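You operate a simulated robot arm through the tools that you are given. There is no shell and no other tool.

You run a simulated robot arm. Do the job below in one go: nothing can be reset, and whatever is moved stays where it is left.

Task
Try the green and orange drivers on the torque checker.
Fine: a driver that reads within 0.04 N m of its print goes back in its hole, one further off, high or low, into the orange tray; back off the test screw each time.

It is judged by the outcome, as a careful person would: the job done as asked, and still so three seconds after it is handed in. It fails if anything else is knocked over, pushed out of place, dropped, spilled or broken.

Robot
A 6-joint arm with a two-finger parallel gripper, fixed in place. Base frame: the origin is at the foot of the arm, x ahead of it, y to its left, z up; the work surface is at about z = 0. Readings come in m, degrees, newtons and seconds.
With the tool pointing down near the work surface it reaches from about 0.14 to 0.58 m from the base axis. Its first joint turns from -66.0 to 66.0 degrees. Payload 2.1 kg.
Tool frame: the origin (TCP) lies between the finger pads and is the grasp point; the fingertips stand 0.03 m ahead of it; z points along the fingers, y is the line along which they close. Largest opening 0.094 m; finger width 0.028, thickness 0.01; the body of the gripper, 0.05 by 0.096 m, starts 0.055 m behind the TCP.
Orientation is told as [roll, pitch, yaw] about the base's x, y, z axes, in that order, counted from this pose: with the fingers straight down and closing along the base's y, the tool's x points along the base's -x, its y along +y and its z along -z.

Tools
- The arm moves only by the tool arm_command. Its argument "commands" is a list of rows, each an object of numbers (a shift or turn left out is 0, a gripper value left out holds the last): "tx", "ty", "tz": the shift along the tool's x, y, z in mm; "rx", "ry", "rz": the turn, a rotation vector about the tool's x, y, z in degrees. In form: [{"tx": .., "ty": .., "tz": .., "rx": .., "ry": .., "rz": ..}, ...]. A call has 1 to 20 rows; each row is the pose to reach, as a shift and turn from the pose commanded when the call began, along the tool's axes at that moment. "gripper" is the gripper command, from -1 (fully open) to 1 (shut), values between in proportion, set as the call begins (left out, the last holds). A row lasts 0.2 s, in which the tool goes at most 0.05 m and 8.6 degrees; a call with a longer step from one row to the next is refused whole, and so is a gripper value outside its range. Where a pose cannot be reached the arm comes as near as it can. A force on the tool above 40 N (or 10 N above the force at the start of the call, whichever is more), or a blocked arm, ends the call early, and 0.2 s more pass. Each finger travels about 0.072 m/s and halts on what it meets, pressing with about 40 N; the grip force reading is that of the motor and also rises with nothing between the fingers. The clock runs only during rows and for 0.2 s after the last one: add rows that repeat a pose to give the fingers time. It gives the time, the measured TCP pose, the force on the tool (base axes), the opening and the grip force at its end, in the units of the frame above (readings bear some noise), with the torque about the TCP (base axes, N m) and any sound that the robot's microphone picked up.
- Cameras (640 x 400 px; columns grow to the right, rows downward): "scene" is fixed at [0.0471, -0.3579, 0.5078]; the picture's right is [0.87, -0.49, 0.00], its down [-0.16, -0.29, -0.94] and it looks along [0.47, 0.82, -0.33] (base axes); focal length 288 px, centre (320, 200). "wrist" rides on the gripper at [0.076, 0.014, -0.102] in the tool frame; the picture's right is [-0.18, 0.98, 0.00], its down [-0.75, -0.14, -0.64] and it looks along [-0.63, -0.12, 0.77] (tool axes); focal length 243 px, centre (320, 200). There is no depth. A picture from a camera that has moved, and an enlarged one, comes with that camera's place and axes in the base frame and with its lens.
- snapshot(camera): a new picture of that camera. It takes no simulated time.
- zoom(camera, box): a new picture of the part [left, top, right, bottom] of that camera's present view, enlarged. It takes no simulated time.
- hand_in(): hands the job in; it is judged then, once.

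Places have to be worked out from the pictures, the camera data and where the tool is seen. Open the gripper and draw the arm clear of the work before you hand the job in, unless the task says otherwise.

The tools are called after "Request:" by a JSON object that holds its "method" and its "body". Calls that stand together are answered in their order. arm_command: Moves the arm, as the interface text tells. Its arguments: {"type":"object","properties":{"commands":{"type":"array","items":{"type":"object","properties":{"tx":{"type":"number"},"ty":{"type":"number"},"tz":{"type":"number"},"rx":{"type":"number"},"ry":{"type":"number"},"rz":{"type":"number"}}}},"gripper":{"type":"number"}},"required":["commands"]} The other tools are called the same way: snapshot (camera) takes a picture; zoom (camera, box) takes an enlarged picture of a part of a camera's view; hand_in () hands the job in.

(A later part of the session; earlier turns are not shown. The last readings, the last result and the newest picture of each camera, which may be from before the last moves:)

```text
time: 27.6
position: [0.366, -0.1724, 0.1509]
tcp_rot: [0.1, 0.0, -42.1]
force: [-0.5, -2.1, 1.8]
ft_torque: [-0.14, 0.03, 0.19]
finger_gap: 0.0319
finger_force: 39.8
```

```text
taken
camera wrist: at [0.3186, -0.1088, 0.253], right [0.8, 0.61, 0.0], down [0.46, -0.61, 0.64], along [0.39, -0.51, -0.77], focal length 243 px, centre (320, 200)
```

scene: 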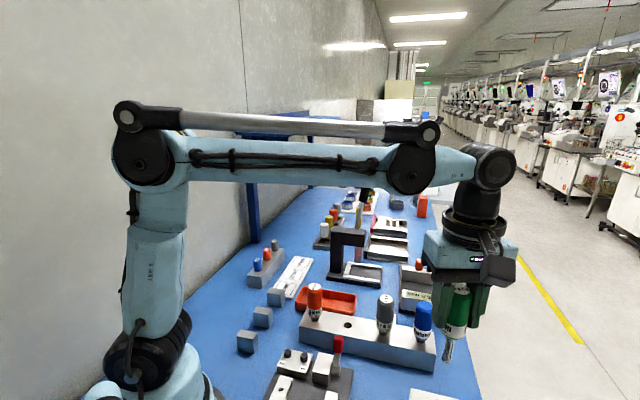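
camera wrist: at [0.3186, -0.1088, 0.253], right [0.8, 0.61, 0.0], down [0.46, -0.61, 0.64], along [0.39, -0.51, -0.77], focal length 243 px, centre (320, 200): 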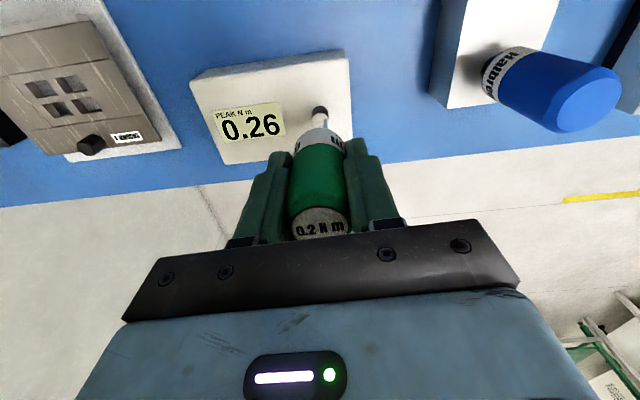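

Peak is now 0.26 with no click heard; the axial force fell to ~2 N. I'll add a little push and keep turning to the click.

Request:
{"method": "arm_command", "body": {"commands": [{"tz": 0.4, "rz": 2}, {"tz": 0.5, "rz": 5}, {"tz": 0.5, "rz": 8}, {"tz": 0.5, "rz": 11}, {"tz": 0.5, "rz": 14}]}}

Request:
{"method": "zoom", "body": {"camera": "wrist", "box": [180, 40, 360, 180]}}

```text
time: 28.8
position: [0.3656, -0.1705, 0.1511]
tcp_rot: [0.2, 0.0, -56.2]
force: [-1.1, -1.3, 11.6]
ft_torque: [-0.14, 0.13, 0.1]
finger_gap: 0.0318
finger_force: 40.0
```

```text
2.86 times, centred on (270, 110) of wrist
camera zoom: at [0.335, -0.0993, 0.2525], right [0.92, 0.4, 0.0], down [0.3, -0.7, 0.64], along [0.26, -0.59, -0.77], focal length 693 px, centre (463, 457)
```

zoom: 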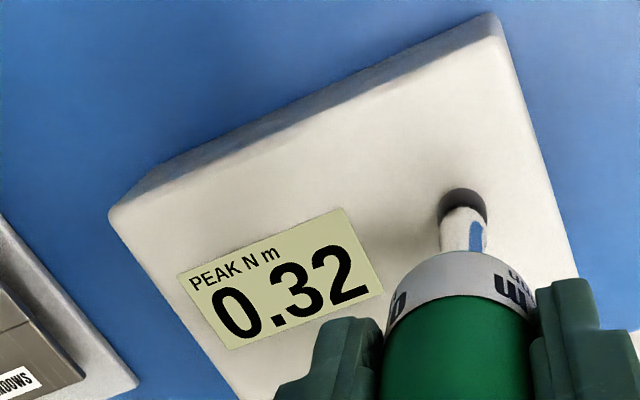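

Peak 0.32 and still no click heard. I'll continue slowly (10°/s) and watch whether the reading settles.

Request:
{"method": "arm_command", "body": {"commands": [{"rz": 2}, {"rz": 4}, {"rz": 6}, {"rz": 8}, {"rz": 10}]}}

Request:
{"method": "zoom", "body": {"camera": "wrist", "box": [180, 40, 360, 180]}}

```text
time: 30.0
position: [0.3664, -0.1713, 0.1495]
tcp_rot: [0.0, 0.0, -66.0]
force: [2.5, 0.0, 13.8]
ft_torque: [-0.03, -0.16, 0.15]
finger_gap: 0.0317
finger_force: 40.2
```

```text
2.86 times, centred on (270, 110) of wrist
camera zoom: at [0.3477, -0.0949, 0.2524], right [0.97, 0.23, 0.0], down [0.18, -0.75, 0.64], along [0.15, -0.62, -0.77], focal length 693 px, centre (463, 457)
```

zoom: 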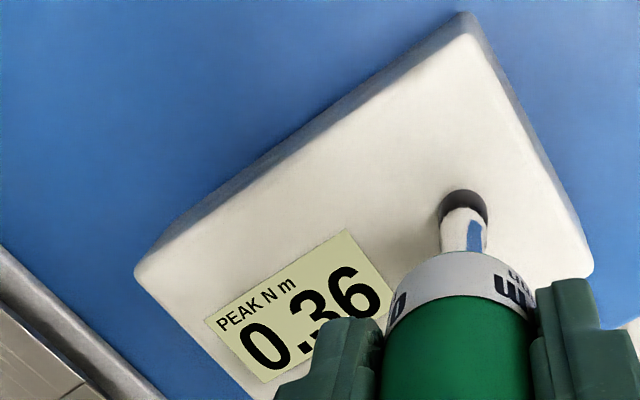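

The reading keeps climbing about 0.004 N m per degree (0.36 now) with no click and with growing push force, so I don't trust this pass. I'll stop here, ease the push a little and back the screw off counter-clockwise, watching how the display behaves.

Request:
{"method": "arm_command", "body": {"commands": [{"tz": -0.3}, {"tz": -0.3, "rz": -4}, {"tz": -0.3, "rz": -8}, {"tz": -0.3, "rz": -12}, {"tz": -0.3, "rz": -16}, {"tz": -0.3, "rz": -20}]}}

Request:
{"method": "zoom", "body": {"camera": "wrist", "box": [180, 40, 360, 180]}}

```text
time: 31.4
position: [0.3652, -0.1701, 0.1508]
tcp_rot: [0.1, 0.1, -45.9]
force: [1.0, 0.6, 7.7]
ft_torque: [0.03, -0.08, -0.01]
finger_gap: 0.0318
finger_force: 41.2
```

```text
2.86 times, centred on (270, 110) of wrist
camera zoom: at [0.3228, -0.1057, 0.2525], right [0.83, 0.55, 0.0], down [0.42, -0.64, 0.64], along [0.36, -0.54, -0.77], focal length 693 px, centre (463, 457)
```

zoom: 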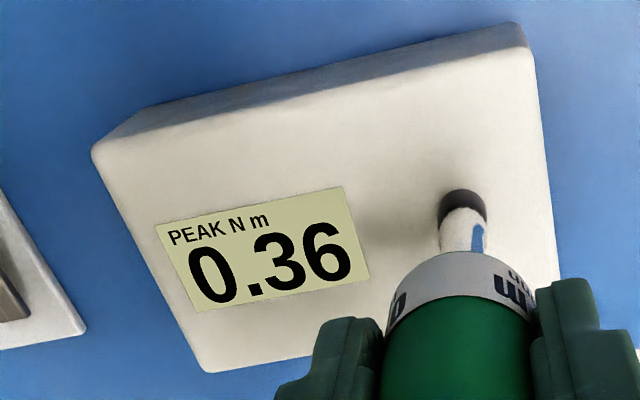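

After 20° of backing off the torque is near zero and the peak holds at 0.36. I'll keep backing off, all the way through the angle turned, to see whether the display clears.

Request:
{"method": "arm_command", "body": {"commands": [{"rz": -6}, {"rz": -12}, {"rz": -18}, {"rz": -24}, {"rz": -30}, {"rz": -36}, {"rz": -42}, {"rz": -48}, {"rz": -54}, {"rz": -60}, {"rz": -66}, {"rz": -72}, {"rz": -78}]}}

Request:
{"method": "snapshot", "body": {"camera": "wrist"}}

```text
time: 34.2
position: [0.3668, -0.1713, 0.1503]
tcp_rot: [0.0, 0.1, 32.1]
force: [-0.2, -2.7, 20.1]
ft_torque: [-0.31, -0.01, -0.02]
finger_gap: 0.0318
finger_force: 39.7
```

```text
taken
camera wrist: at [0.2939, -0.1988, 0.2526], right [-0.37, 0.93, 0.0], down [0.71, 0.28, 0.64], along [0.6, 0.23, -0.77], focal length 243 px, centre (320, 200)
```

wrist: 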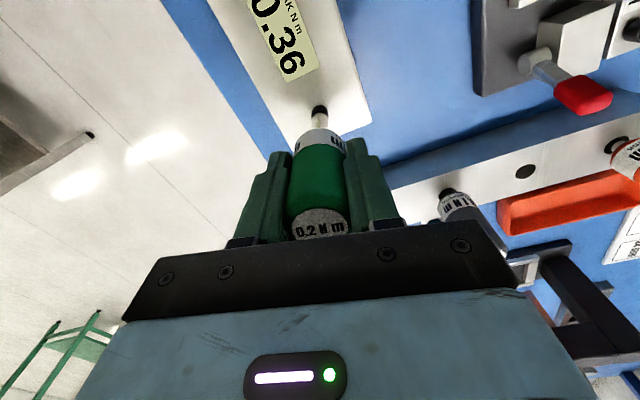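

The push grew to 20 N while backing off (the screw seems to rise as it is loosened), and the display still holds 0.36. I'll lift the bit off 6 mm and look at the display and screw.

Request:
{"method": "arm_command", "body": {"commands": [{"tz": -2}, {"tz": -4}, {"tz": -8}, {"tz": -8}]}}

Request:
{"method": "snapshot", "body": {"camera": "wrist"}}

Request:
{"method": "zoom", "body": {"camera": "wrist", "box": [300, 80, 340, 120]}}

```text
time: 35.2
position: [0.3675, -0.171, 0.1593]
tcp_rot: [0.0, 0.1, 32.0]
force: [0.0, 0.2, -0.7]
ft_torque: [0.0, 0.02, 0.0]
finger_gap: 0.0319
finger_force: 40.1
```

```text
taken
camera wrist: at [0.2936, -0.1994, 0.2608], right [-0.37, 0.93, 0.0], down [0.71, 0.28, 0.64], along [0.6, 0.23, -0.77], focal length 243 px, centre (320, 200)
```

wrist: 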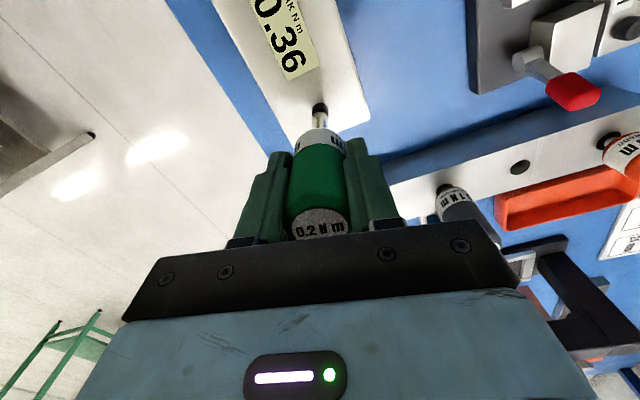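

```text
10.00 times, centred on (320, 100) of wrist
camera zoom: at [0.2936, -0.1994, 0.2608], right [-0.37, 0.93, 0.0], down [0.71, 0.28, 0.64], along [0.6, 0.23, -0.77], focal length 2426 px, centre (320, 1200)
```

zoom: 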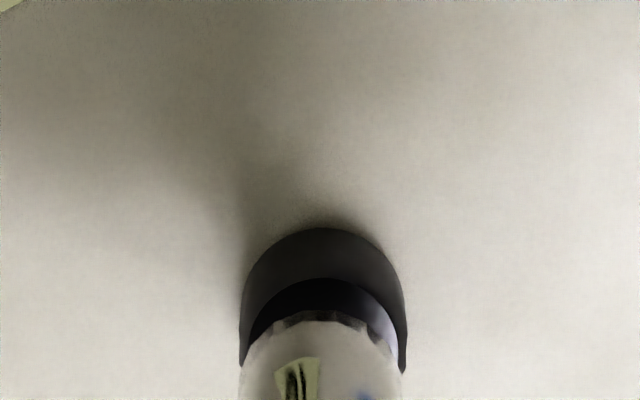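

The display latched 0.36 and the bit is clear. I'll turn back to yaw +60° while lifted, then come down gently to find the contact height again, this time planning a slow run at low, steady push.

Request:
{"method": "arm_command", "body": {"commands": [{"rz": -7}, {"rz": -14}, {"rz": -21}, {"rz": -28}, {"rz": -28, "tz": 2}, {"rz": -28, "tz": 4}, {"rz": -28, "tz": 5}, {"rz": -28, "tz": 5}]}}

Request:
{"method": "zoom", "body": {"camera": "wrist", "box": [300, 80, 340, 120]}}

```text
time: 37.0
position: [0.3666, -0.1717, 0.1541]
tcp_rot: [0.0, 0.0, 60.1]
force: [0.0, 0.3, -0.5]
ft_torque: [0.02, 0.01, 0.02]
finger_gap: 0.0321
finger_force: 39.9
```

```text
10.00 times, centred on (320, 100) of wrist
camera zoom: at [0.3156, -0.2295, 0.2553], right [-0.76, 0.65, 0.0], down [0.5, 0.58, 0.64], along [0.42, 0.49, -0.77], focal length 2426 px, centre (320, 1200)
```

zoom: 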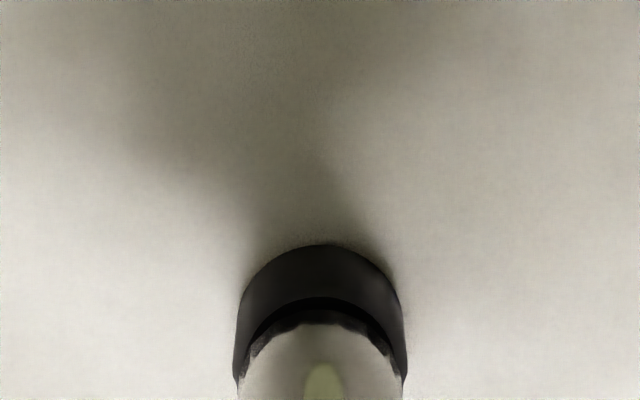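

Good alignment, no contact yet at z ≈ 0.1535. I'll go down in small increments to about 4–5 N.

Request:
{"method": "arm_command", "body": {"commands": [{"tz": 0.6}, {"tz": 1.2}, {"tz": 1.2}]}}

Request:
{"method": "arm_command", "body": {"commands": [{"tz": 0.4}, {"tz": 0.4}]}}

```text
time: 37.8
position: [0.3659, -0.1707, 0.1511]
tcp_rot: [0.1, 0.0, 60.0]
force: [0.2, -0.6, -0.9]
ft_torque: [-0.02, -0.03, 0.01]
finger_gap: 0.0317
finger_force: 39.7
```

```text
time: 38.4
position: [0.3662, -0.1707, 0.1512]
tcp_rot: [0.0, 0.0, 60.0]
force: [-0.2, -0.8, -0.8]
ft_torque: [0.04, 0.01, 0.02]
finger_gap: 0.032
finger_force: 40.1
```

Still no contact; I'll continue lowering in small steps.

Request:
{"method": "arm_command", "body": {"commands": [{"tz": 0.5}, {"tz": 0.5}]}}

Request:
{"method": "arm_command", "body": {"commands": [{"tz": 0.5}, {"tz": 0.5}]}}

Request:
{"method": "snapshot", "body": {"camera": "wrist"}}

```text
time: 39.0
position: [0.3666, -0.1717, 0.1508]
tcp_rot: [0.0, 0.0, 60.0]
force: [0.9, -0.3, 3.7]
ft_torque: [0.0, -0.05, -0.03]
finger_gap: 0.0318
finger_force: 40.0
```

```text
time: 39.6
position: [0.3665, -0.1701, 0.1504]
tcp_rot: [0.0, -0.1, 60.0]
force: [1.0, 1.6, 15.6]
ft_torque: [0.08, -0.09, -0.01]
finger_gap: 0.0317
finger_force: 40.9
```

```text
taken
camera wrist: at [0.315, -0.2295, 0.2528], right [-0.76, 0.65, 0.0], down [0.5, 0.58, 0.64], along [0.42, 0.49, -0.77], focal length 243 px, centre (320, 200)
```

wrist: 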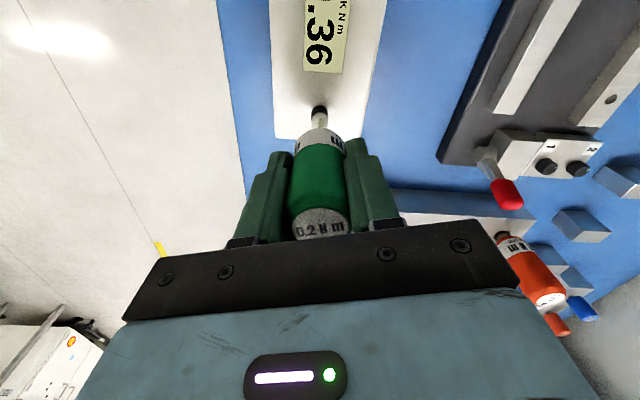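

Contact is stiff (≈24 N/mm): 15.6 N now. I'll ease 0.3 mm and then turn clockwise slowly in short calls, watching force, torque and display each time.

Request:
{"method": "arm_command", "body": {"commands": [{"tz": -0.3}, {"tz": -0.3}, {"tz": -0.3, "rz": 2}, {"tz": -0.3, "rz": 4}, {"tz": -0.3, "rz": 6}, {"tz": -0.3, "rz": 8}, {"tz": -0.3, "rz": 10}]}}

Request:
{"method": "zoom", "body": {"camera": "wrist", "box": [280, 0, 360, 120]}}

```text
time: 41.2
position: [0.3667, -0.1719, 0.1509]
tcp_rot: [-0.2, 0.0, 50.0]
force: [2.6, -2.9, 5.8]
ft_torque: [-0.25, -0.26, 0.0]
finger_gap: 0.0319
finger_force: 40.3
```

```text
3.33 times, centred on (320, 60) of wrist
camera zoom: at [0.3059, -0.2197, 0.253], right [-0.63, 0.77, 0.0], down [0.59, 0.49, 0.64], along [0.5, 0.41, -0.77], focal length 809 px, centre (320, 667)
```

zoom: 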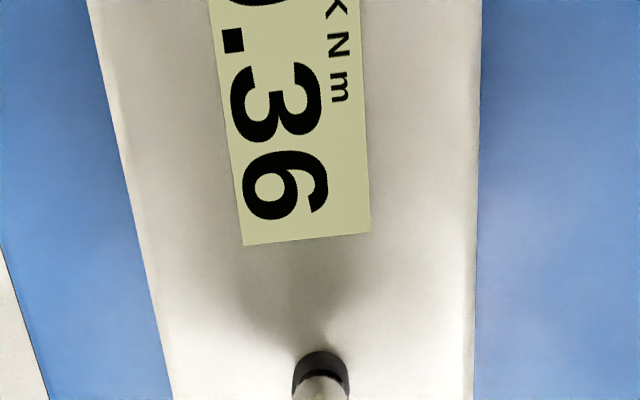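

Side forces show the bit is seated in the recess; the torque is still zero since the screw is backed off. I'll continue clockwise slowly.

Request:
{"method": "arm_command", "body": {"commands": [{"rz": 2}, {"rz": 4}, {"rz": 6}, {"rz": 8}, {"rz": 10}, {"rz": 12}, {"rz": 14}, {"rz": 16}, {"rz": 18}, {"rz": 20}]}}

Request:
{"method": "zoom", "body": {"camera": "wrist", "box": [240, 0, 360, 120]}}

```text
time: 43.4
position: [0.367, -0.1714, 0.1508]
tcp_rot: [-0.1, 0.0, 30.0]
force: [-1.8, 1.2, 3.1]
ft_torque: [0.14, 0.21, 0.05]
finger_gap: 0.0318
finger_force: 39.8
```

```text
3.33 times, centred on (300, 60) of wrist
camera zoom: at [0.2934, -0.1965, 0.2531], right [-0.33, 0.94, 0.0], down [0.72, 0.25, 0.64], along [0.61, 0.21, -0.77], focal length 809 px, centre (387, 667)
```

zoom: 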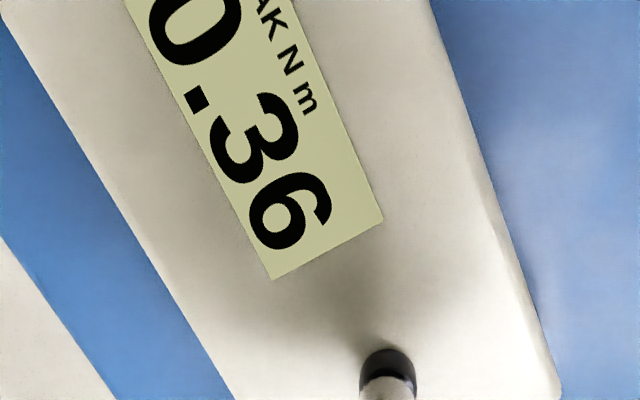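

Torque begins (0.05) at yaw 30°, push 3 N. I'll add 0.2 mm of push and continue 12°.

Request:
{"method": "arm_command", "body": {"commands": [{"tz": 0.2}, {"tz": 0.2, "rz": 2}, {"tz": 0.2, "rz": 4}, {"tz": 0.2, "rz": 6}, {"tz": 0.2, "rz": 8}, {"tz": 0.2, "rz": 10}, {"tz": 0.2, "rz": 12}]}}

Request:
{"method": "arm_command", "body": {"commands": [{"rz": 2}, {"rz": 4}, {"rz": 6}, {"rz": 8}, {"rz": 10}, {"rz": 12}]}}

Request:
{"method": "snapshot", "body": {"camera": "wrist"}}

```text
time: 45.0
position: [0.367, -0.1717, 0.1513]
tcp_rot: [0.0, -0.1, 18.0]
force: [3.6, -1.4, 4.2]
ft_torque: [-0.11, -0.34, 0.07]
finger_gap: 0.0319
finger_force: 40.0
```

```text
time: 46.4
position: [0.3669, -0.1723, 0.1512]
tcp_rot: [0.0, 0.0, 6.1]
force: [0.2, 2.8, 2.6]
ft_torque: [0.26, 0.04, 0.12]
finger_gap: 0.0319
finger_force: 39.6
```

```text
taken
camera wrist: at [0.2885, -0.1646, 0.2529], right [0.08, 1.0, 0.0], down [0.76, -0.06, 0.64], along [0.64, -0.05, -0.77], focal length 243 px, centre (320, 200)
```

wrist: 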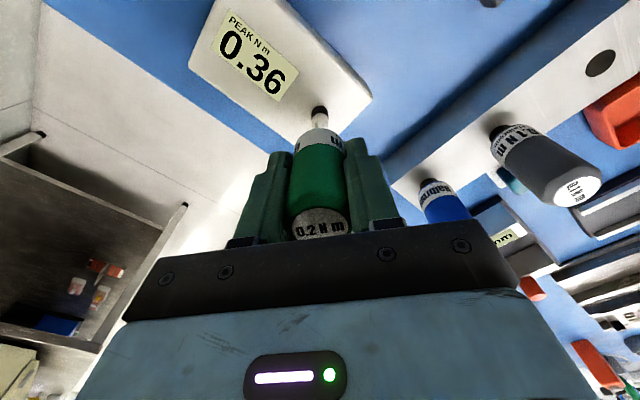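

The torque sensor now grows steadily (0.05 → 0.07 → 0.12) with angle at low push; the display still holds the old 0.36. I'll continue slowly, tracking my own torque reading and listening for a click.

Request:
{"method": "arm_command", "body": {"commands": [{"rz": 2}, {"rz": 4}, {"rz": 6}, {"rz": 8}, {"rz": 10}]}}

Request:
{"method": "arm_command", "body": {"commands": [{"rz": 2}, {"rz": 4}, {"rz": 6}, {"rz": 8}, {"rz": 10}]}}

Request:
{"method": "zoom", "body": {"camera": "wrist", "box": [180, 0, 360, 140]}}

```text
time: 47.6
position: [0.3658, -0.1706, 0.1515]
tcp_rot: [0.1, 0.1, -4.0]
force: [-0.1, 0.5, -1.3]
ft_torque: [-0.07, -0.01, 0.19]
finger_gap: 0.0318
finger_force: 40.2
```

```text
time: 48.8
position: [0.3661, -0.1715, 0.1507]
tcp_rot: [0.0, 0.0, -14.0]
force: [-0.6, -0.6, -1.4]
ft_torque: [0.0, -0.02, 0.18]
finger_gap: 0.032
finger_force: 39.7
```

```text
2.86 times, centred on (270, 70) of wrist
camera zoom: at [0.2951, -0.1382, 0.2531], right [0.42, 0.91, 0.0], down [0.7, -0.32, 0.64], along [0.58, -0.27, -0.77], focal length 693 px, centre (463, 571)
```

zoom: 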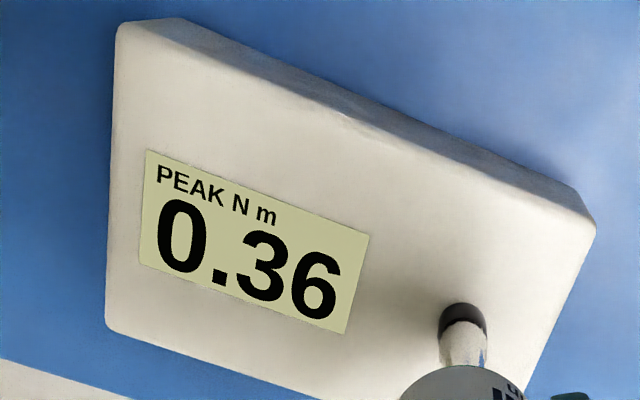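

Torque is 0.19 then 0.18 with practically no axial push – that looks like a plateau (clutch slipping) near 0.19. I'll turn 10° more to confirm.

Request:
{"method": "arm_command", "body": {"commands": [{"rz": 2}, {"rz": 4}, {"rz": 6}, {"rz": 8}, {"rz": 10}]}}

Request:
{"method": "arm_command", "body": {"commands": [{"rz": 2}, {"rz": 4}, {"rz": 6}]}}

Request:
{"method": "zoom", "body": {"camera": "wrist", "box": [180, 30, 360, 170]}}

```text
time: 50.0
position: [0.3664, -0.1723, 0.1508]
tcp_rot: [-0.1, -0.1, -24.1]
force: [0.2, -0.7, 0.6]
ft_torque: [-0.07, -0.05, 0.18]
finger_gap: 0.0319
finger_force: 39.8
```

```text
time: 50.8
position: [0.3678, -0.1719, 0.1511]
tcp_rot: [0.0, 0.0, -29.9]
force: [-0.5, -0.1, -0.9]
ft_torque: [-0.04, 0.07, 0.18]
finger_gap: 0.0319
finger_force: 40.0
```

```text
2.86 times, centred on (270, 100) of wrist
camera zoom: at [0.3079, -0.1205, 0.2529], right [0.65, 0.76, 0.0], down [0.58, -0.5, 0.64], along [0.49, -0.42, -0.77], focal length 693 px, centre (463, 486)
```

zoom: 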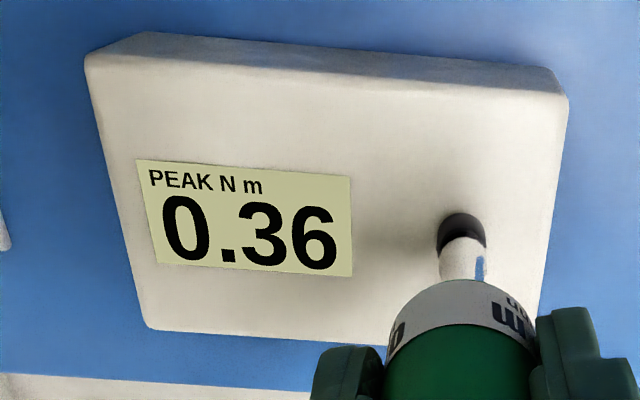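

The torque stays at 0.18 from -4° through -30°, so the clutch is slipping at about 0.18 N m and the latched 0.36 came from my hard-pushed first pass. I'll back the screw off now at near-zero push and see whether the peak display clears, so that I can get a clean reading.

Request:
{"method": "arm_command", "body": {"commands": [{"rz": -3}, {"rz": -6}, {"rz": -9}, {"rz": -12}, {"rz": -15}, {"rz": -18}, {"rz": -21}, {"rz": -24}, {"rz": -27}, {"rz": -30}]}}

Request:
{"method": "arm_command", "body": {"commands": [{"rz": -3}, {"rz": -6}, {"rz": -9}, {"rz": -12}, {"rz": -15}, {"rz": -18}, {"rz": -21}, {"rz": -24}, {"rz": -27}, {"rz": -30}]}}

Request:
{"method": "snapshot", "body": {"camera": "wrist"}}

```text
time: 53.0
position: [0.3661, -0.1706, 0.1511]
tcp_rot: [0.0, 0.0, 0.1]
force: [0.3, -0.5, 0.9]
ft_torque: [-0.05, 0.04, -0.18]
finger_gap: 0.0319
finger_force: 39.7
```

```text
time: 55.2
position: [0.3666, -0.1718, 0.1504]
tcp_rot: [-0.1, 0.0, 30.0]
force: [2.5, -1.6, 1.8]
ft_torque: [-0.13, -0.29, -0.07]
finger_gap: 0.0319
finger_force: 40.4
```

```text
taken
camera wrist: at [0.2927, -0.1962, 0.2531], right [-0.33, 0.94, 0.0], down [0.72, 0.26, 0.64], along [0.61, 0.21, -0.77], focal length 243 px, centre (320, 200)
```

wrist: 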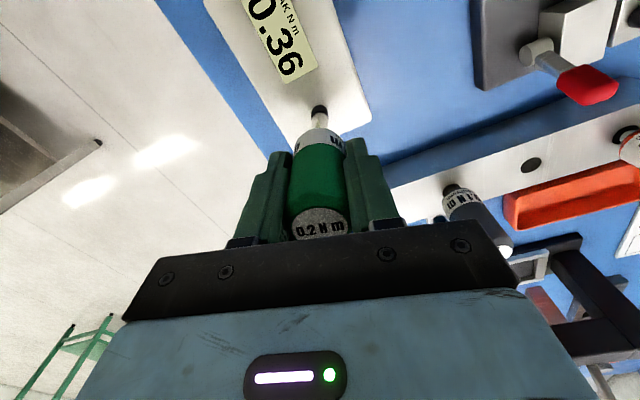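

In reverse it read -0.18, then -0.07 with side forces again: with near-zero push the bit was seated in the hex and carried ±0.18, otherwise it rode on the screw's face. So it never seated deeply. I'll turn clockwise with light push until it drops in (push falls to zero), then press it fully home.

Request:
{"method": "arm_command", "body": {"commands": [{"tz": 0.2}, {"tz": 0.2, "rz": 3}, {"tz": 0.2, "rz": 6}, {"tz": 0.2, "rz": 9}, {"tz": 0.2, "rz": 12}]}}

Request:
{"method": "arm_command", "body": {"commands": [{"rz": 3}, {"rz": 6}, {"rz": 9}, {"rz": 12}]}}

```text
time: 56.4
position: [0.3666, -0.1702, 0.1497]
tcp_rot: [-0.1, 0.0, 17.9]
force: [-0.6, 0.6, 12.0]
ft_torque: [-0.07, 0.05, -0.02]
finger_gap: 0.0318
finger_force: 40.0
```

```text
time: 57.4
position: [0.366, -0.1709, 0.1507]
tcp_rot: [0.0, -0.1, 6.0]
force: [1.4, 0.5, 14.1]
ft_torque: [-0.06, -0.1, 0.06]
finger_gap: 0.0321
finger_force: 39.9
```

The push is 12–14 N at the same height, so it is on the face, not in the hex. I'll look closely at the tip before going on.

Request:
{"method": "zoom", "body": {"camera": "wrist", "box": [300, 85, 340, 125]}}

Request:
{"method": "zoom", "body": {"camera": "wrist", "box": [270, 120, 370, 250]}}

Request:
{"method": "zoom", "body": {"camera": "scene", "box": [400, 320, 480, 400]}}

```text
10.00 times, centred on (320, 105) of wrist
camera zoom: at [0.2887, -0.1644, 0.2527], right [0.08, 1.0, 0.0], down [0.76, -0.06, 0.64], along [0.64, -0.05, -0.77], focal length 2426 px, centre (320, 1150)
```

zoom: 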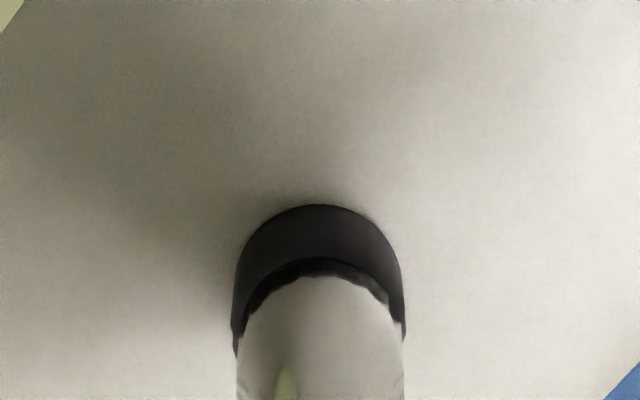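

```text
3.08 times, centred on (320, 185) of wrist
camera zoom: at [0.2887, -0.1644, 0.2527], right [0.08, 1.0, 0.0], down [0.76, -0.06, 0.64], along [0.64, -0.05, -0.77], focal length 746 px, centre (320, 246)
```

zoom: 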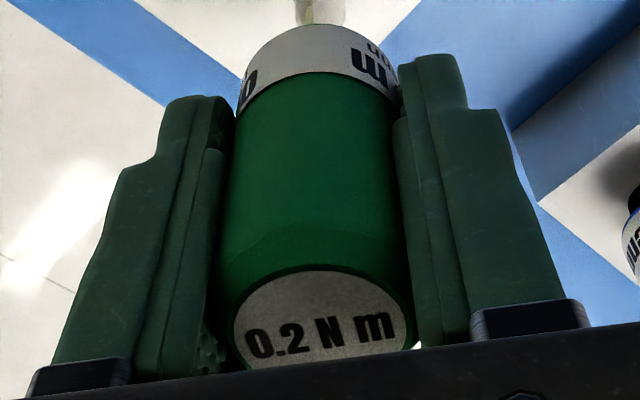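

```text
5.00 times, centred on (440, 360) of scene
camera zoom: at [0.0471, -0.3578, 0.5078], right [0.87, -0.49, 0.0], down [-0.16, -0.29, -0.94], along [0.47, 0.82, -0.33], focal length 1438 px, centre (-280, -600)
```

zoom: 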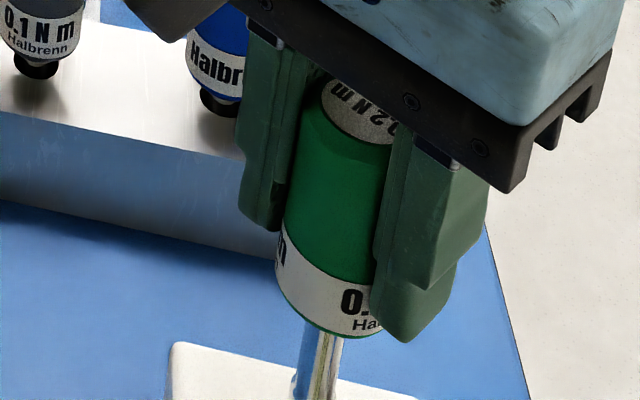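

Alignment still looks right and the handle has not slipped in the fingers. I'll continue clockwise in small steps to find where it drops in again.

Request:
{"method": "arm_command", "body": {"commands": [{"rz": 2}, {"rz": 4}, {"rz": 6}]}}

Request:
{"method": "arm_command", "body": {"commands": [{"rz": 2}, {"rz": 4}, {"rz": 6}]}}

Request:
{"method": "arm_command", "body": {"commands": [{"rz": 2}, {"rz": 4}, {"rz": 6}]}}

Request:
{"method": "snapshot", "body": {"camera": "wrist"}}

```text
time: 58.2
position: [0.3652, -0.1713, 0.1511]
tcp_rot: [0.0, -0.1, 0.0]
force: [0.4, 2.9, 14.1]
ft_torque: [0.12, -0.06, 0.05]
finger_gap: 0.0317
finger_force: 39.4
```

```text
time: 59.0
position: [0.3673, -0.17, 0.1502]
tcp_rot: [-0.1, 0.0, -6.0]
force: [-0.8, -1.3, 7.4]
ft_torque: [-0.03, 0.05, 0.12]
finger_gap: 0.0319
finger_force: 39.8
```

```text
time: 59.8
position: [0.3665, -0.1702, 0.1493]
tcp_rot: [0.1, 0.0, -11.9]
force: [0.2, -2.3, 14.2]
ft_torque: [-0.19, 0.01, 0.1]
finger_gap: 0.0319
finger_force: 39.8
```

```text
taken
camera wrist: at [0.2943, -0.1407, 0.2525], right [0.38, 0.92, 0.0], down [0.71, -0.29, 0.64], along [0.59, -0.25, -0.77], focal length 243 px, centre (320, 200)
```

wrist: 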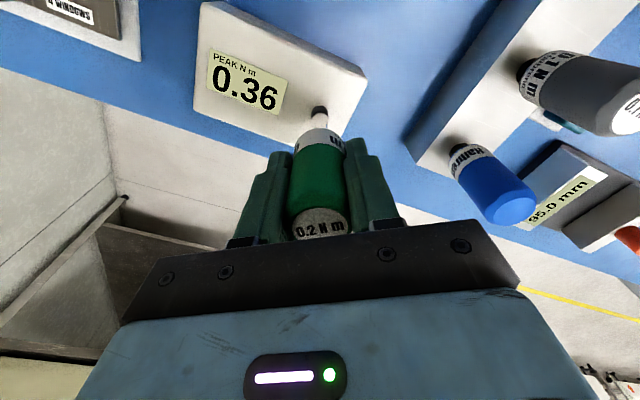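

Too much push now (14 N). I'll ease off to about 4–5 N and continue clockwise in 6° steps, looking for the drop-in.

Request:
{"method": "arm_command", "body": {"commands": [{"tz": -0.35}, {"tz": -0.35}, {"tz": -0.35, "rz": 2}, {"tz": -0.35, "rz": 4}, {"tz": -0.35, "rz": 6}]}}

Request:
{"method": "arm_command", "body": {"commands": [{"rz": 2}, {"rz": 4}, {"rz": 6}]}}

Request:
{"method": "arm_command", "body": {"commands": [{"rz": 2}, {"rz": 4}, {"rz": 6}]}}

Request:
{"method": "arm_command", "body": {"commands": [{"rz": 2}, {"rz": 4}, {"rz": 6}]}}

```text
time: 61.0
position: [0.3654, -0.1695, 0.1493]
tcp_rot: [0.1, 0.0, -18.0]
force: [0.5, 0.7, 2.1]
ft_torque: [0.13, -0.05, 0.15]
finger_gap: 0.0319
finger_force: 40.2
```

```text
time: 61.8
position: [0.3656, -0.1709, 0.1514]
tcp_rot: [0.0, 0.0, -24.0]
force: [-0.3, 0.3, -0.7]
ft_torque: [0.01, 0.01, 0.19]
finger_gap: 0.0319
finger_force: 40.0
```

```text
time: 62.6
position: [0.3659, -0.1717, 0.1509]
tcp_rot: [0.0, -0.1, -30.0]
force: [-1.1, 0.0, -0.3]
ft_torque: [0.0, 0.04, 0.18]
finger_gap: 0.0319
finger_force: 40.4
```

```text
time: 63.4
position: [0.3664, -0.1715, 0.1513]
tcp_rot: [0.0, 0.1, -36.0]
force: [0.1, -0.7, -0.6]
ft_torque: [-0.01, -0.03, 0.18]
finger_gap: 0.0319
finger_force: 39.8
```

It is in again: zero push and a steady 0.18–0.19 N m. Without turning, I'll now lower in 0.3 mm steps to see how far it seats.

Request:
{"method": "arm_command", "body": {"commands": [{"tz": 0.3}, {"tz": 0.3}]}}

Request:
{"method": "arm_command", "body": {"commands": [{"tz": 0.3}, {"tz": 0.3}]}}

Request:
{"method": "zoom", "body": {"camera": "wrist", "box": [180, 30, 360, 170]}}

```text
time: 64.0
position: [0.3671, -0.1703, 0.1506]
tcp_rot: [0.0, 0.0, -36.1]
force: [-0.8, -0.6, 0.6]
ft_torque: [-0.04, 0.0, 0.1]
finger_gap: 0.0319
finger_force: 39.7
```

```text
time: 64.6
position: [0.3652, -0.1708, 0.1507]
tcp_rot: [-0.1, 0.0, -36.0]
force: [0.7, 1.8, 6.9]
ft_torque: [0.2, -0.05, 0.09]
finger_gap: 0.0322
finger_force: 40.2
```

```text
2.86 times, centred on (270, 100) of wrist
camera zoom: at [0.3129, -0.1146, 0.2526], right [0.73, 0.69, 0.0], down [0.53, -0.56, 0.64], along [0.44, -0.47, -0.77], focal length 693 px, centre (463, 486)
```

zoom: 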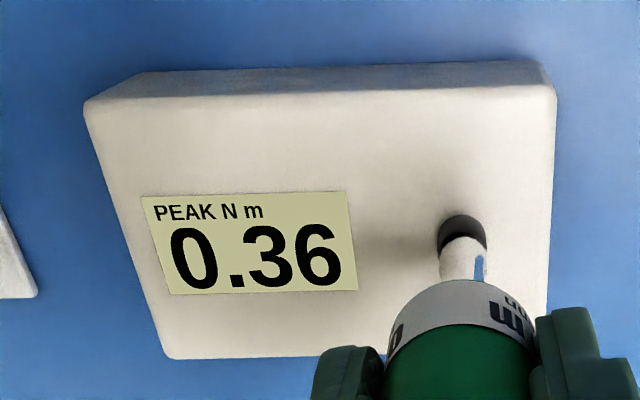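

Pressing loads the shoulder and disturbs the torque, while at zero push the clutch limit shows as 0.18–0.19. I need to understand the peak display and the screw, so I'll lift clear ~40 mm and look at the screw's hex and the driver's tip.

Request:
{"method": "arm_command", "body": {"commands": [{"tz": -3}, {"tz": -8}, {"tz": -20}, {"tz": -40}, {"tz": -60}, {"tz": -75}, {"tz": -75}]}}

Request:
{"method": "zoom", "body": {"camera": "wrist", "box": [180, 30, 360, 170]}}

Request:
{"method": "zoom", "body": {"camera": "wrist", "box": [300, 70, 340, 110]}}

Request:
{"method": "zoom", "body": {"camera": "scene", "box": [425, 320, 475, 370]}}

```text
time: 66.2
position: [0.366, -0.1712, 0.2252]
tcp_rot: [0.0, 0.0, -35.9]
force: [-0.1, 0.8, -0.6]
ft_torque: [0.0, 0.03, -0.01]
finger_gap: 0.0317
finger_force: 40.1
```

```text
2.86 times, centred on (270, 100) of wrist
camera zoom: at [0.3122, -0.1152, 0.3272], right [0.73, 0.69, 0.0], down [0.53, -0.56, 0.64], along [0.44, -0.47, -0.77], focal length 693 px, centre (463, 486)
```

zoom: 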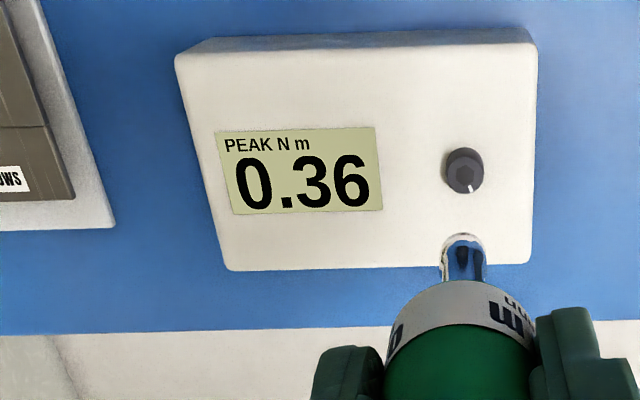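

```text
10.00 times, centred on (320, 90) of wrist
camera zoom: at [0.3122, -0.1152, 0.3272], right [0.73, 0.69, 0.0], down [0.53, -0.56, 0.64], along [0.44, -0.47, -0.77], focal length 2426 px, centre (320, 1300)
```

zoom: 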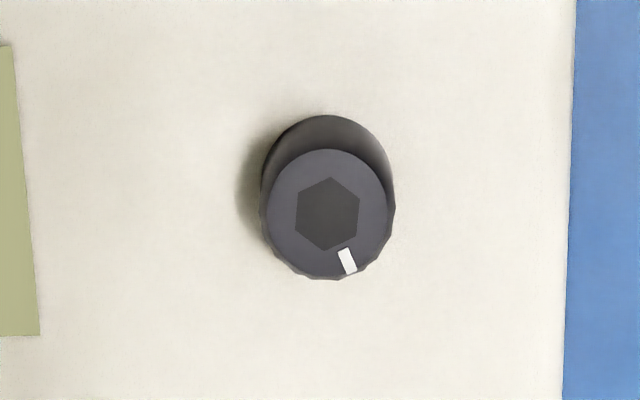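

```text
8.00 times, centred on (450, 345) of scene
camera zoom: at [0.0471, -0.3579, 0.5078], right [0.87, -0.49, 0.0], down [-0.16, -0.29, -0.94], along [0.47, 0.82, -0.33], focal length 2301 px, centre (-720, -960)
```

zoom: 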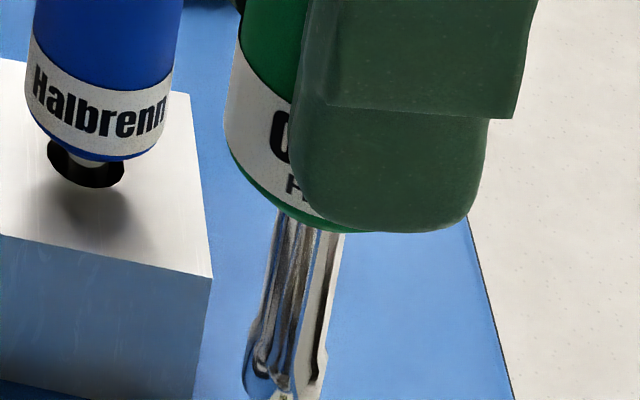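

The screw's top is now clearly visible: a dark head with a hex and a white index mark pointing at about -27° in the base frame (earlier pictures suggest about -10°), so it has turned only slightly clockwise. I'll zoom on the tip's end and on the mark for a precise reference.

Request:
{"method": "zoom", "body": {"camera": "scene", "box": [430, 350, 470, 390]}}

Request:
{"method": "zoom", "body": {"camera": "wrist", "box": [310, 78, 332, 100]}}

Request:
{"method": "zoom", "body": {"camera": "wrist", "box": [300, 100, 340, 130]}}

```text
10.00 times, centred on (450, 370) of scene
camera zoom: at [0.0471, -0.3579, 0.5078], right [0.87, -0.49, 0.0], down [-0.16, -0.29, -0.94], along [0.47, 0.82, -0.33], focal length 2876 px, centre (-980, -1500)
```

zoom: 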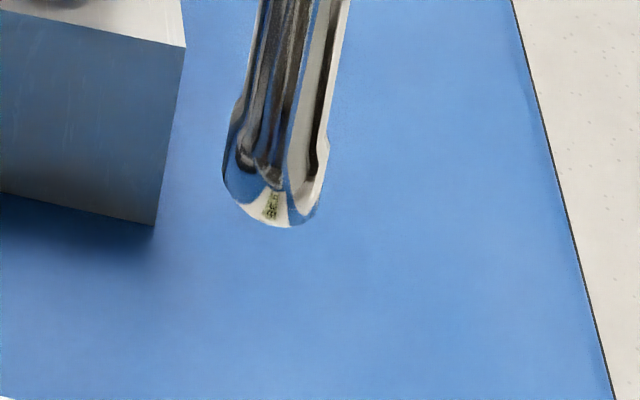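

```text
16.00 times, centred on (321, 89) of wrist
camera zoom: at [0.3122, -0.1152, 0.3272], right [0.73, 0.69, 0.0], down [0.53, -0.56, 0.64], along [0.44, -0.47, -0.77], focal length 3882 px, centre (304, 1976)
```

zoom: 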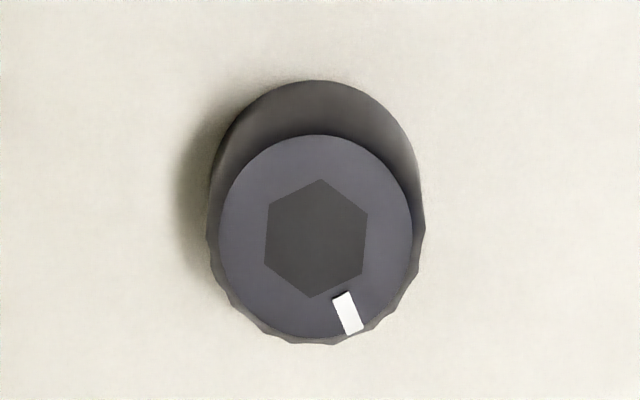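

```text
13.33 times, centred on (320, 115) of wrist
camera zoom: at [0.3122, -0.1152, 0.3272], right [0.73, 0.69, 0.0], down [0.53, -0.56, 0.64], along [0.44, -0.47, -0.77], focal length 3235 px, centre (320, 1333)
```

zoom: 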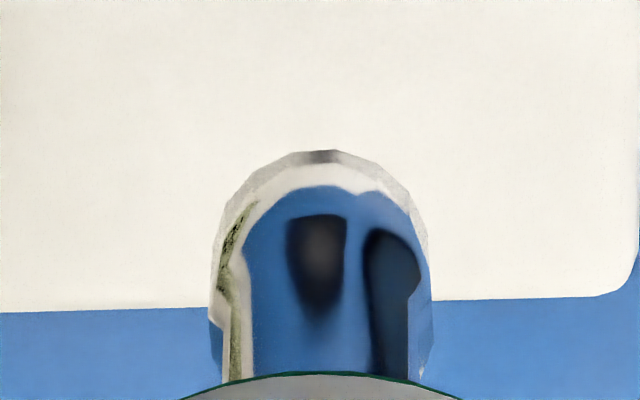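

The driver tip is a flat-ended sleeve and the screw has a white index mark, so I can now measure how the screw turns. I'll re-engage (brief 8 N press, then ease to zero push), turn counter-clockwise in steps while reading torque, then lift and check where the mark went.

Request:
{"method": "arm_command", "body": {"commands": [{"tz": 20}, {"tz": 40}, {"tz": 60}, {"tz": 72}, {"tz": 74}, {"tz": 75}, {"tz": 75}]}}

Request:
{"method": "arm_command", "body": {"commands": [{"tz": -0.5}, {"tz": -0.5}, {"tz": -0.5, "rz": -2}, {"tz": -0.5, "rz": -4}, {"tz": -0.5, "rz": -6}, {"tz": -0.5, "rz": -8}, {"tz": -0.5, "rz": -10}]}}

Request:
{"method": "arm_command", "body": {"commands": [{"rz": -2}, {"rz": -4}, {"rz": -6}, {"rz": -8}, {"rz": -10}]}}

Request:
{"method": "arm_command", "body": {"commands": [{"rz": -2}, {"rz": -4}, {"rz": -6}, {"rz": -8}, {"rz": -10}]}}

```text
time: 67.8
position: [0.3659, -0.1708, 0.1514]
tcp_rot: [0.0, -0.1, -36.1]
force: [-0.5, 0.4, 13.1]
ft_torque: [0.07, 0.02, 0.02]
finger_gap: 0.0319
finger_force: 40.2
```

```text
time: 69.4
position: [0.3656, -0.1709, 0.1511]
tcp_rot: [0.1, 0.1, -25.9]
force: [-1.2, 0.0, 0.2]
ft_torque: [-0.02, 0.02, -0.09]
finger_gap: 0.0317
finger_force: 39.5
```

```text
time: 70.6
position: [0.3665, -0.1699, 0.1507]
tcp_rot: [0.0, -0.1, -15.9]
force: [1.1, -0.9, 3.8]
ft_torque: [-0.06, -0.02, -0.14]
finger_gap: 0.0317
finger_force: 40.2
```

```text
time: 71.8
position: [0.3665, -0.1709, 0.1495]
tcp_rot: [0.0, -0.1, -5.9]
force: [0.5, 2.7, 4.5]
ft_torque: [0.29, -0.05, -0.14]
finger_gap: 0.0318
finger_force: 39.9
```

CCW torque reached -0.14 over 30°. Lifting to see where the mark is now.

Request:
{"method": "arm_command", "body": {"commands": [{"tz": -3}, {"tz": -10}, {"tz": -30}, {"tz": -50}, {"tz": -75}, {"tz": -75}]}}

Request:
{"method": "zoom", "body": {"camera": "wrist", "box": [310, 78, 332, 100]}}

Request:
{"method": "zoom", "body": {"camera": "wrist", "box": [180, 10, 360, 150]}}

```text
time: 73.2
position: [0.3658, -0.1735, 0.2257]
tcp_rot: [0.0, 0.0, -5.9]
force: [0.0, 0.6, -0.9]
ft_torque: [0.01, -0.01, 0.01]
finger_gap: 0.0318
finger_force: 39.7
```

```text
16.00 times, centred on (321, 89) of wrist
camera zoom: at [0.2906, -0.1506, 0.3279], right [0.29, 0.96, 0.0], down [0.73, -0.22, 0.64], along [0.62, -0.18, -0.77], focal length 3882 px, centre (304, 1976)
```

zoom: 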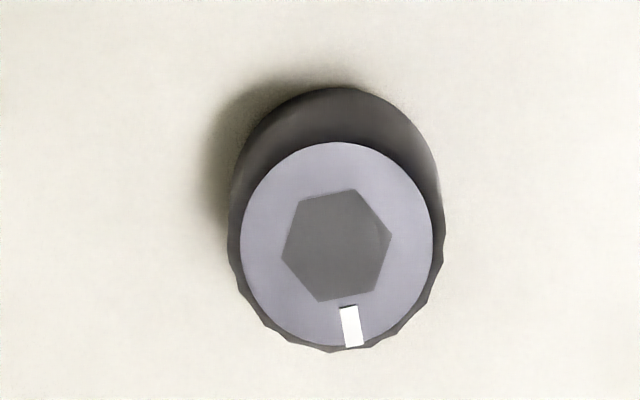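

```text
2.86 times, centred on (270, 80) of wrist
camera zoom: at [0.2906, -0.1506, 0.3279], right [0.29, 0.96, 0.0], down [0.73, -0.22, 0.64], along [0.62, -0.18, -0.77], focal length 693 px, centre (463, 543)
```

zoom: 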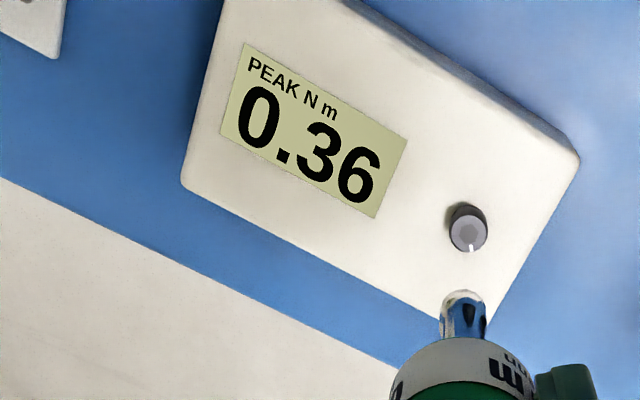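

The mark moved from -24.5° to -6.8°: the screw followed ~18° counter-clockwise of my 30°. So it does turn with the driver. I also see the tip is now ~2 mm off the screw in y; I'll turn to yaw +60° in the air and re-measure alignment.

Request:
{"method": "arm_command", "body": {"commands": [{"rz": -8}, {"rz": -16}, {"rz": -24}, {"rz": -32}, {"rz": -40}, {"rz": -48}, {"rz": -56}, {"rz": -64}, {"rz": -66}, {"rz": -66}]}}

Request:
{"method": "zoom", "body": {"camera": "wrist", "box": [300, 75, 340, 115]}}

Request:
{"method": "zoom", "body": {"camera": "wrist", "box": [310, 78, 332, 100]}}

```text
time: 75.4
position: [0.3647, -0.1715, 0.2263]
tcp_rot: [0.1, 0.1, 60.1]
force: [0.1, -0.5, -1.8]
ft_torque: [0.0, -0.04, 0.03]
finger_gap: 0.0317
finger_force: 39.9
```

```text
10.00 times, centred on (320, 95) of wrist
camera zoom: at [0.3154, -0.23, 0.328], right [-0.76, 0.65, 0.0], down [0.5, 0.58, 0.64], along [0.42, 0.49, -0.77], focal length 2426 px, centre (320, 1250)
```

zoom: 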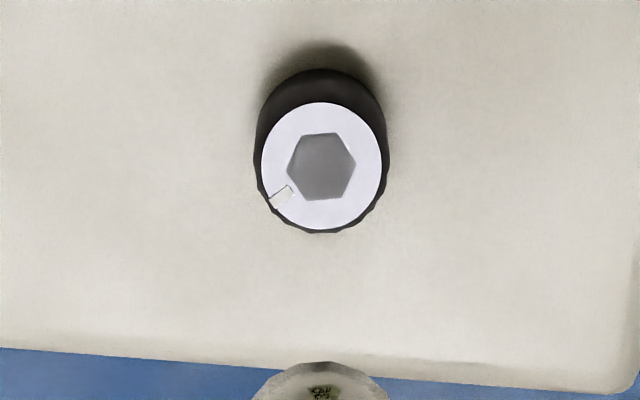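

```text
16.00 times, centred on (321, 89) of wrist
camera zoom: at [0.3154, -0.23, 0.328], right [-0.76, 0.65, 0.0], down [0.5, 0.58, 0.64], along [0.42, 0.49, -0.77], focal length 3882 px, centre (304, 1976)
```

zoom: 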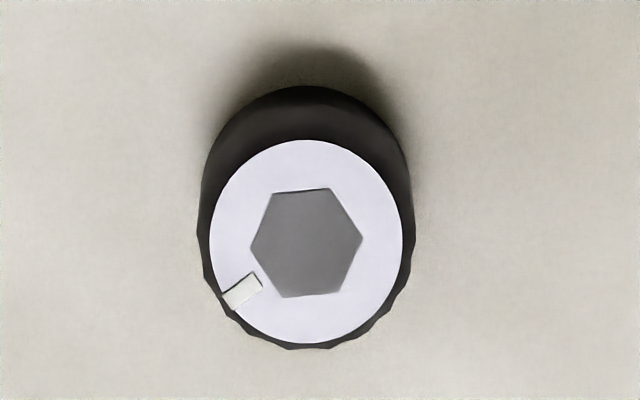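

The mark is near -5°, whereas my early yaw-60° picture had it near +70°; that fits the screw having been driven ~90° at 0.004 N m/° (0.36). The peak probably clears only once the screw is really backed off to its start. I'll turn to yaw -45° in the air, come down, and then back it off counter-clockwise properly.

Request:
{"method": "arm_command", "body": {"commands": [{"rz": 8}, {"rz": 16}, {"rz": 24}, {"rz": 32}, {"rz": 40}, {"rz": 48}, {"rz": 56}, {"rz": 64}, {"rz": 72}, {"rz": 80}, {"rz": 88}, {"rz": 96}, {"rz": 105}, {"rz": 105, "tz": 25}, {"rz": 105, "tz": 50}, {"rz": 105, "tz": 70}, {"rz": 105, "tz": 70}]}}

Request:
{"method": "zoom", "body": {"camera": "wrist", "box": [300, 80, 340, 120]}}

```text
refused: row 13 steps farther than a row can; nothing moved
```

```text
10.00 times, centred on (320, 100) of wrist
camera zoom: at [0.3154, -0.23, 0.328], right [-0.76, 0.65, 0.0], down [0.5, 0.58, 0.64], along [0.42, 0.49, -0.77], focal length 2426 px, centre (320, 1200)
```

zoom: 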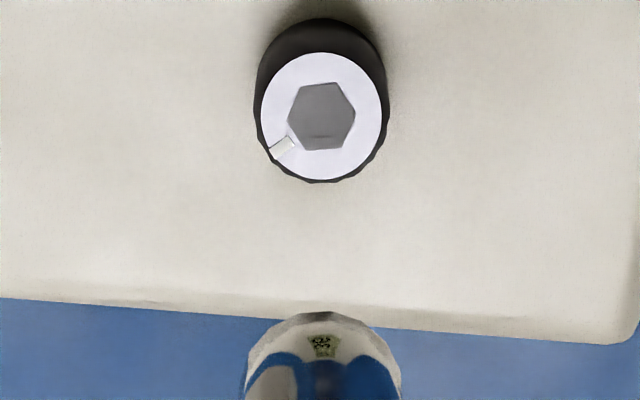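

One step was 9°, so it was refused. I'll repeat with smaller steps.

Request:
{"method": "arm_command", "body": {"commands": [{"rz": 8}, {"rz": 16}, {"rz": 24}, {"rz": 32}, {"rz": 40}, {"rz": 48}, {"rz": 56}, {"rz": 64}, {"rz": 72}, {"rz": 80}, {"rz": 88}, {"rz": 96}, {"rz": 104}, {"rz": 105, "tz": 25}, {"rz": 105, "tz": 50}, {"rz": 105, "tz": 70}, {"rz": 105, "tz": 70}]}}

Request:
{"method": "zoom", "body": {"camera": "wrist", "box": [300, 80, 340, 120]}}

```text
time: 79.0
position: [0.367, -0.1698, 0.154]
tcp_rot: [0.0, -0.1, -45.0]
force: [-0.9, 0.5, -1.0]
ft_torque: [-0.03, -0.03, 0.0]
finger_gap: 0.0316
finger_force: 40.1
```

```text
10.00 times, centred on (320, 100) of wrist
camera zoom: at [0.3234, -0.1059, 0.2574], right [0.83, 0.56, 0.0], down [0.43, -0.63, 0.64], along [0.36, -0.53, -0.77], focal length 2426 px, centre (320, 1200)
```

zoom: 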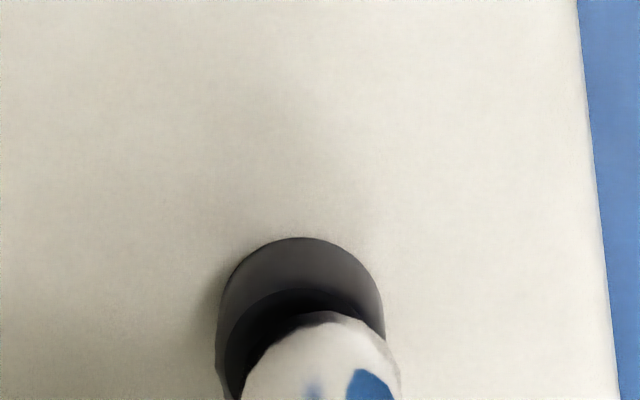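

At this yaw the tip sits 1.7 mm off the screw (the arm's position error varies with yaw). I'll correct by ty = -1.75 and check again.

Request:
{"method": "arm_command", "body": {"commands": [{"ty": -1.75}, {"ty": -1.75}, {"ty": -1.75}]}}

Request:
{"method": "zoom", "body": {"camera": "wrist", "box": [300, 80, 340, 120]}}

```text
time: 79.8
position: [0.366, -0.1699, 0.1548]
tcp_rot: [0.0, 0.0, -44.9]
force: [0.4, 0.7, -0.9]
ft_torque: [0.01, -0.01, 0.0]
finger_gap: 0.0317
finger_force: 40.1
```

```text
10.00 times, centred on (320, 100) of wrist
camera zoom: at [0.3216, -0.1074, 0.2575], right [0.82, 0.57, 0.0], down [0.43, -0.63, 0.64], along [0.36, -0.53, -0.77], focal length 2426 px, centre (320, 1200)
```

zoom: 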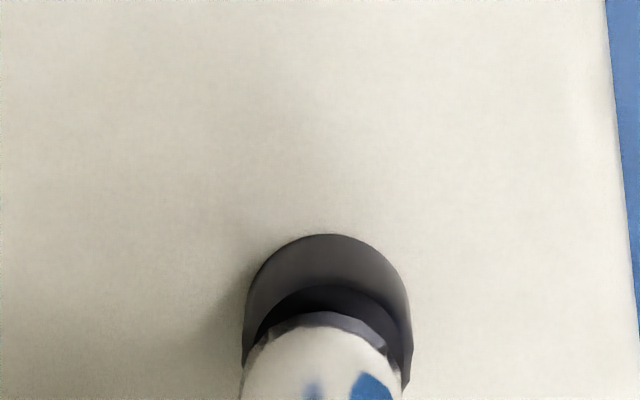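

Now within 0.6 mm; I'll correct by +0.5 and lower gently to contact.

Request:
{"method": "arm_command", "body": {"commands": [{"ty": 0.5, "tz": 1.5}, {"ty": 0.5, "tz": 3.2}, {"ty": 0.5, "tz": 3.2}]}}

Request:
{"method": "arm_command", "body": {"commands": [{"tz": 0.5}, {"tz": 0.5}]}}

Request:
{"method": "arm_command", "body": {"commands": [{"tz": 0.4}, {"tz": 0.4}]}}

```text
time: 80.6
position: [0.3669, -0.1719, 0.1521]
tcp_rot: [0.0, 0.0, -45.1]
force: [0.5, -0.9, -0.4]
ft_torque: [0.04, -0.01, -0.01]
finger_gap: 0.0322
finger_force: 40.0
```

```text
time: 81.2
position: [0.3656, -0.1719, 0.1515]
tcp_rot: [0.0, 0.0, -45.0]
force: [0.1, 0.4, -0.4]
ft_torque: [0.01, -0.01, 0.01]
finger_gap: 0.0319
finger_force: 40.0
```

```text
time: 81.8
position: [0.3657, -0.1711, 0.152]
tcp_rot: [0.0, 0.0, -45.0]
force: [0.2, 0.0, -1.4]
ft_torque: [0.0, 0.04, 0.0]
finger_gap: 0.0318
finger_force: 39.6
```

No contact yet; a bit lower.

Request:
{"method": "arm_command", "body": {"commands": [{"tz": 0.4}, {"tz": 0.4}]}}

Request:
{"method": "arm_command", "body": {"commands": [{"tz": 0.3}, {"tz": 0.3}]}}

Request:
{"method": "zoom", "body": {"camera": "wrist", "box": [300, 80, 340, 120]}}

```text
time: 82.4
position: [0.3651, -0.1717, 0.1515]
tcp_rot: [-0.1, 0.0, -45.1]
force: [1.3, 0.8, 2.8]
ft_torque: [0.07, -0.14, 0.03]
finger_gap: 0.0318
finger_force: 40.2
```

```text
time: 83.0
position: [0.3647, -0.1722, 0.1501]
tcp_rot: [-0.1, 0.0, -45.0]
force: [-1.4, 1.1, 3.5]
ft_torque: [0.09, 0.07, 0.01]
finger_gap: 0.0319
finger_force: 40.3
```

```text
10.00 times, centred on (320, 100) of wrist
camera zoom: at [0.3212, -0.1072, 0.2534], right [0.82, 0.57, 0.0], down [0.43, -0.63, 0.64], along [0.36, -0.53, -0.77], focal length 2426 px, centre (320, 1200)
```

zoom: 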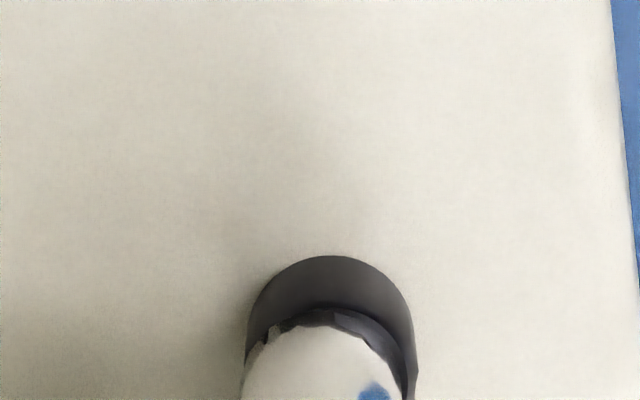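

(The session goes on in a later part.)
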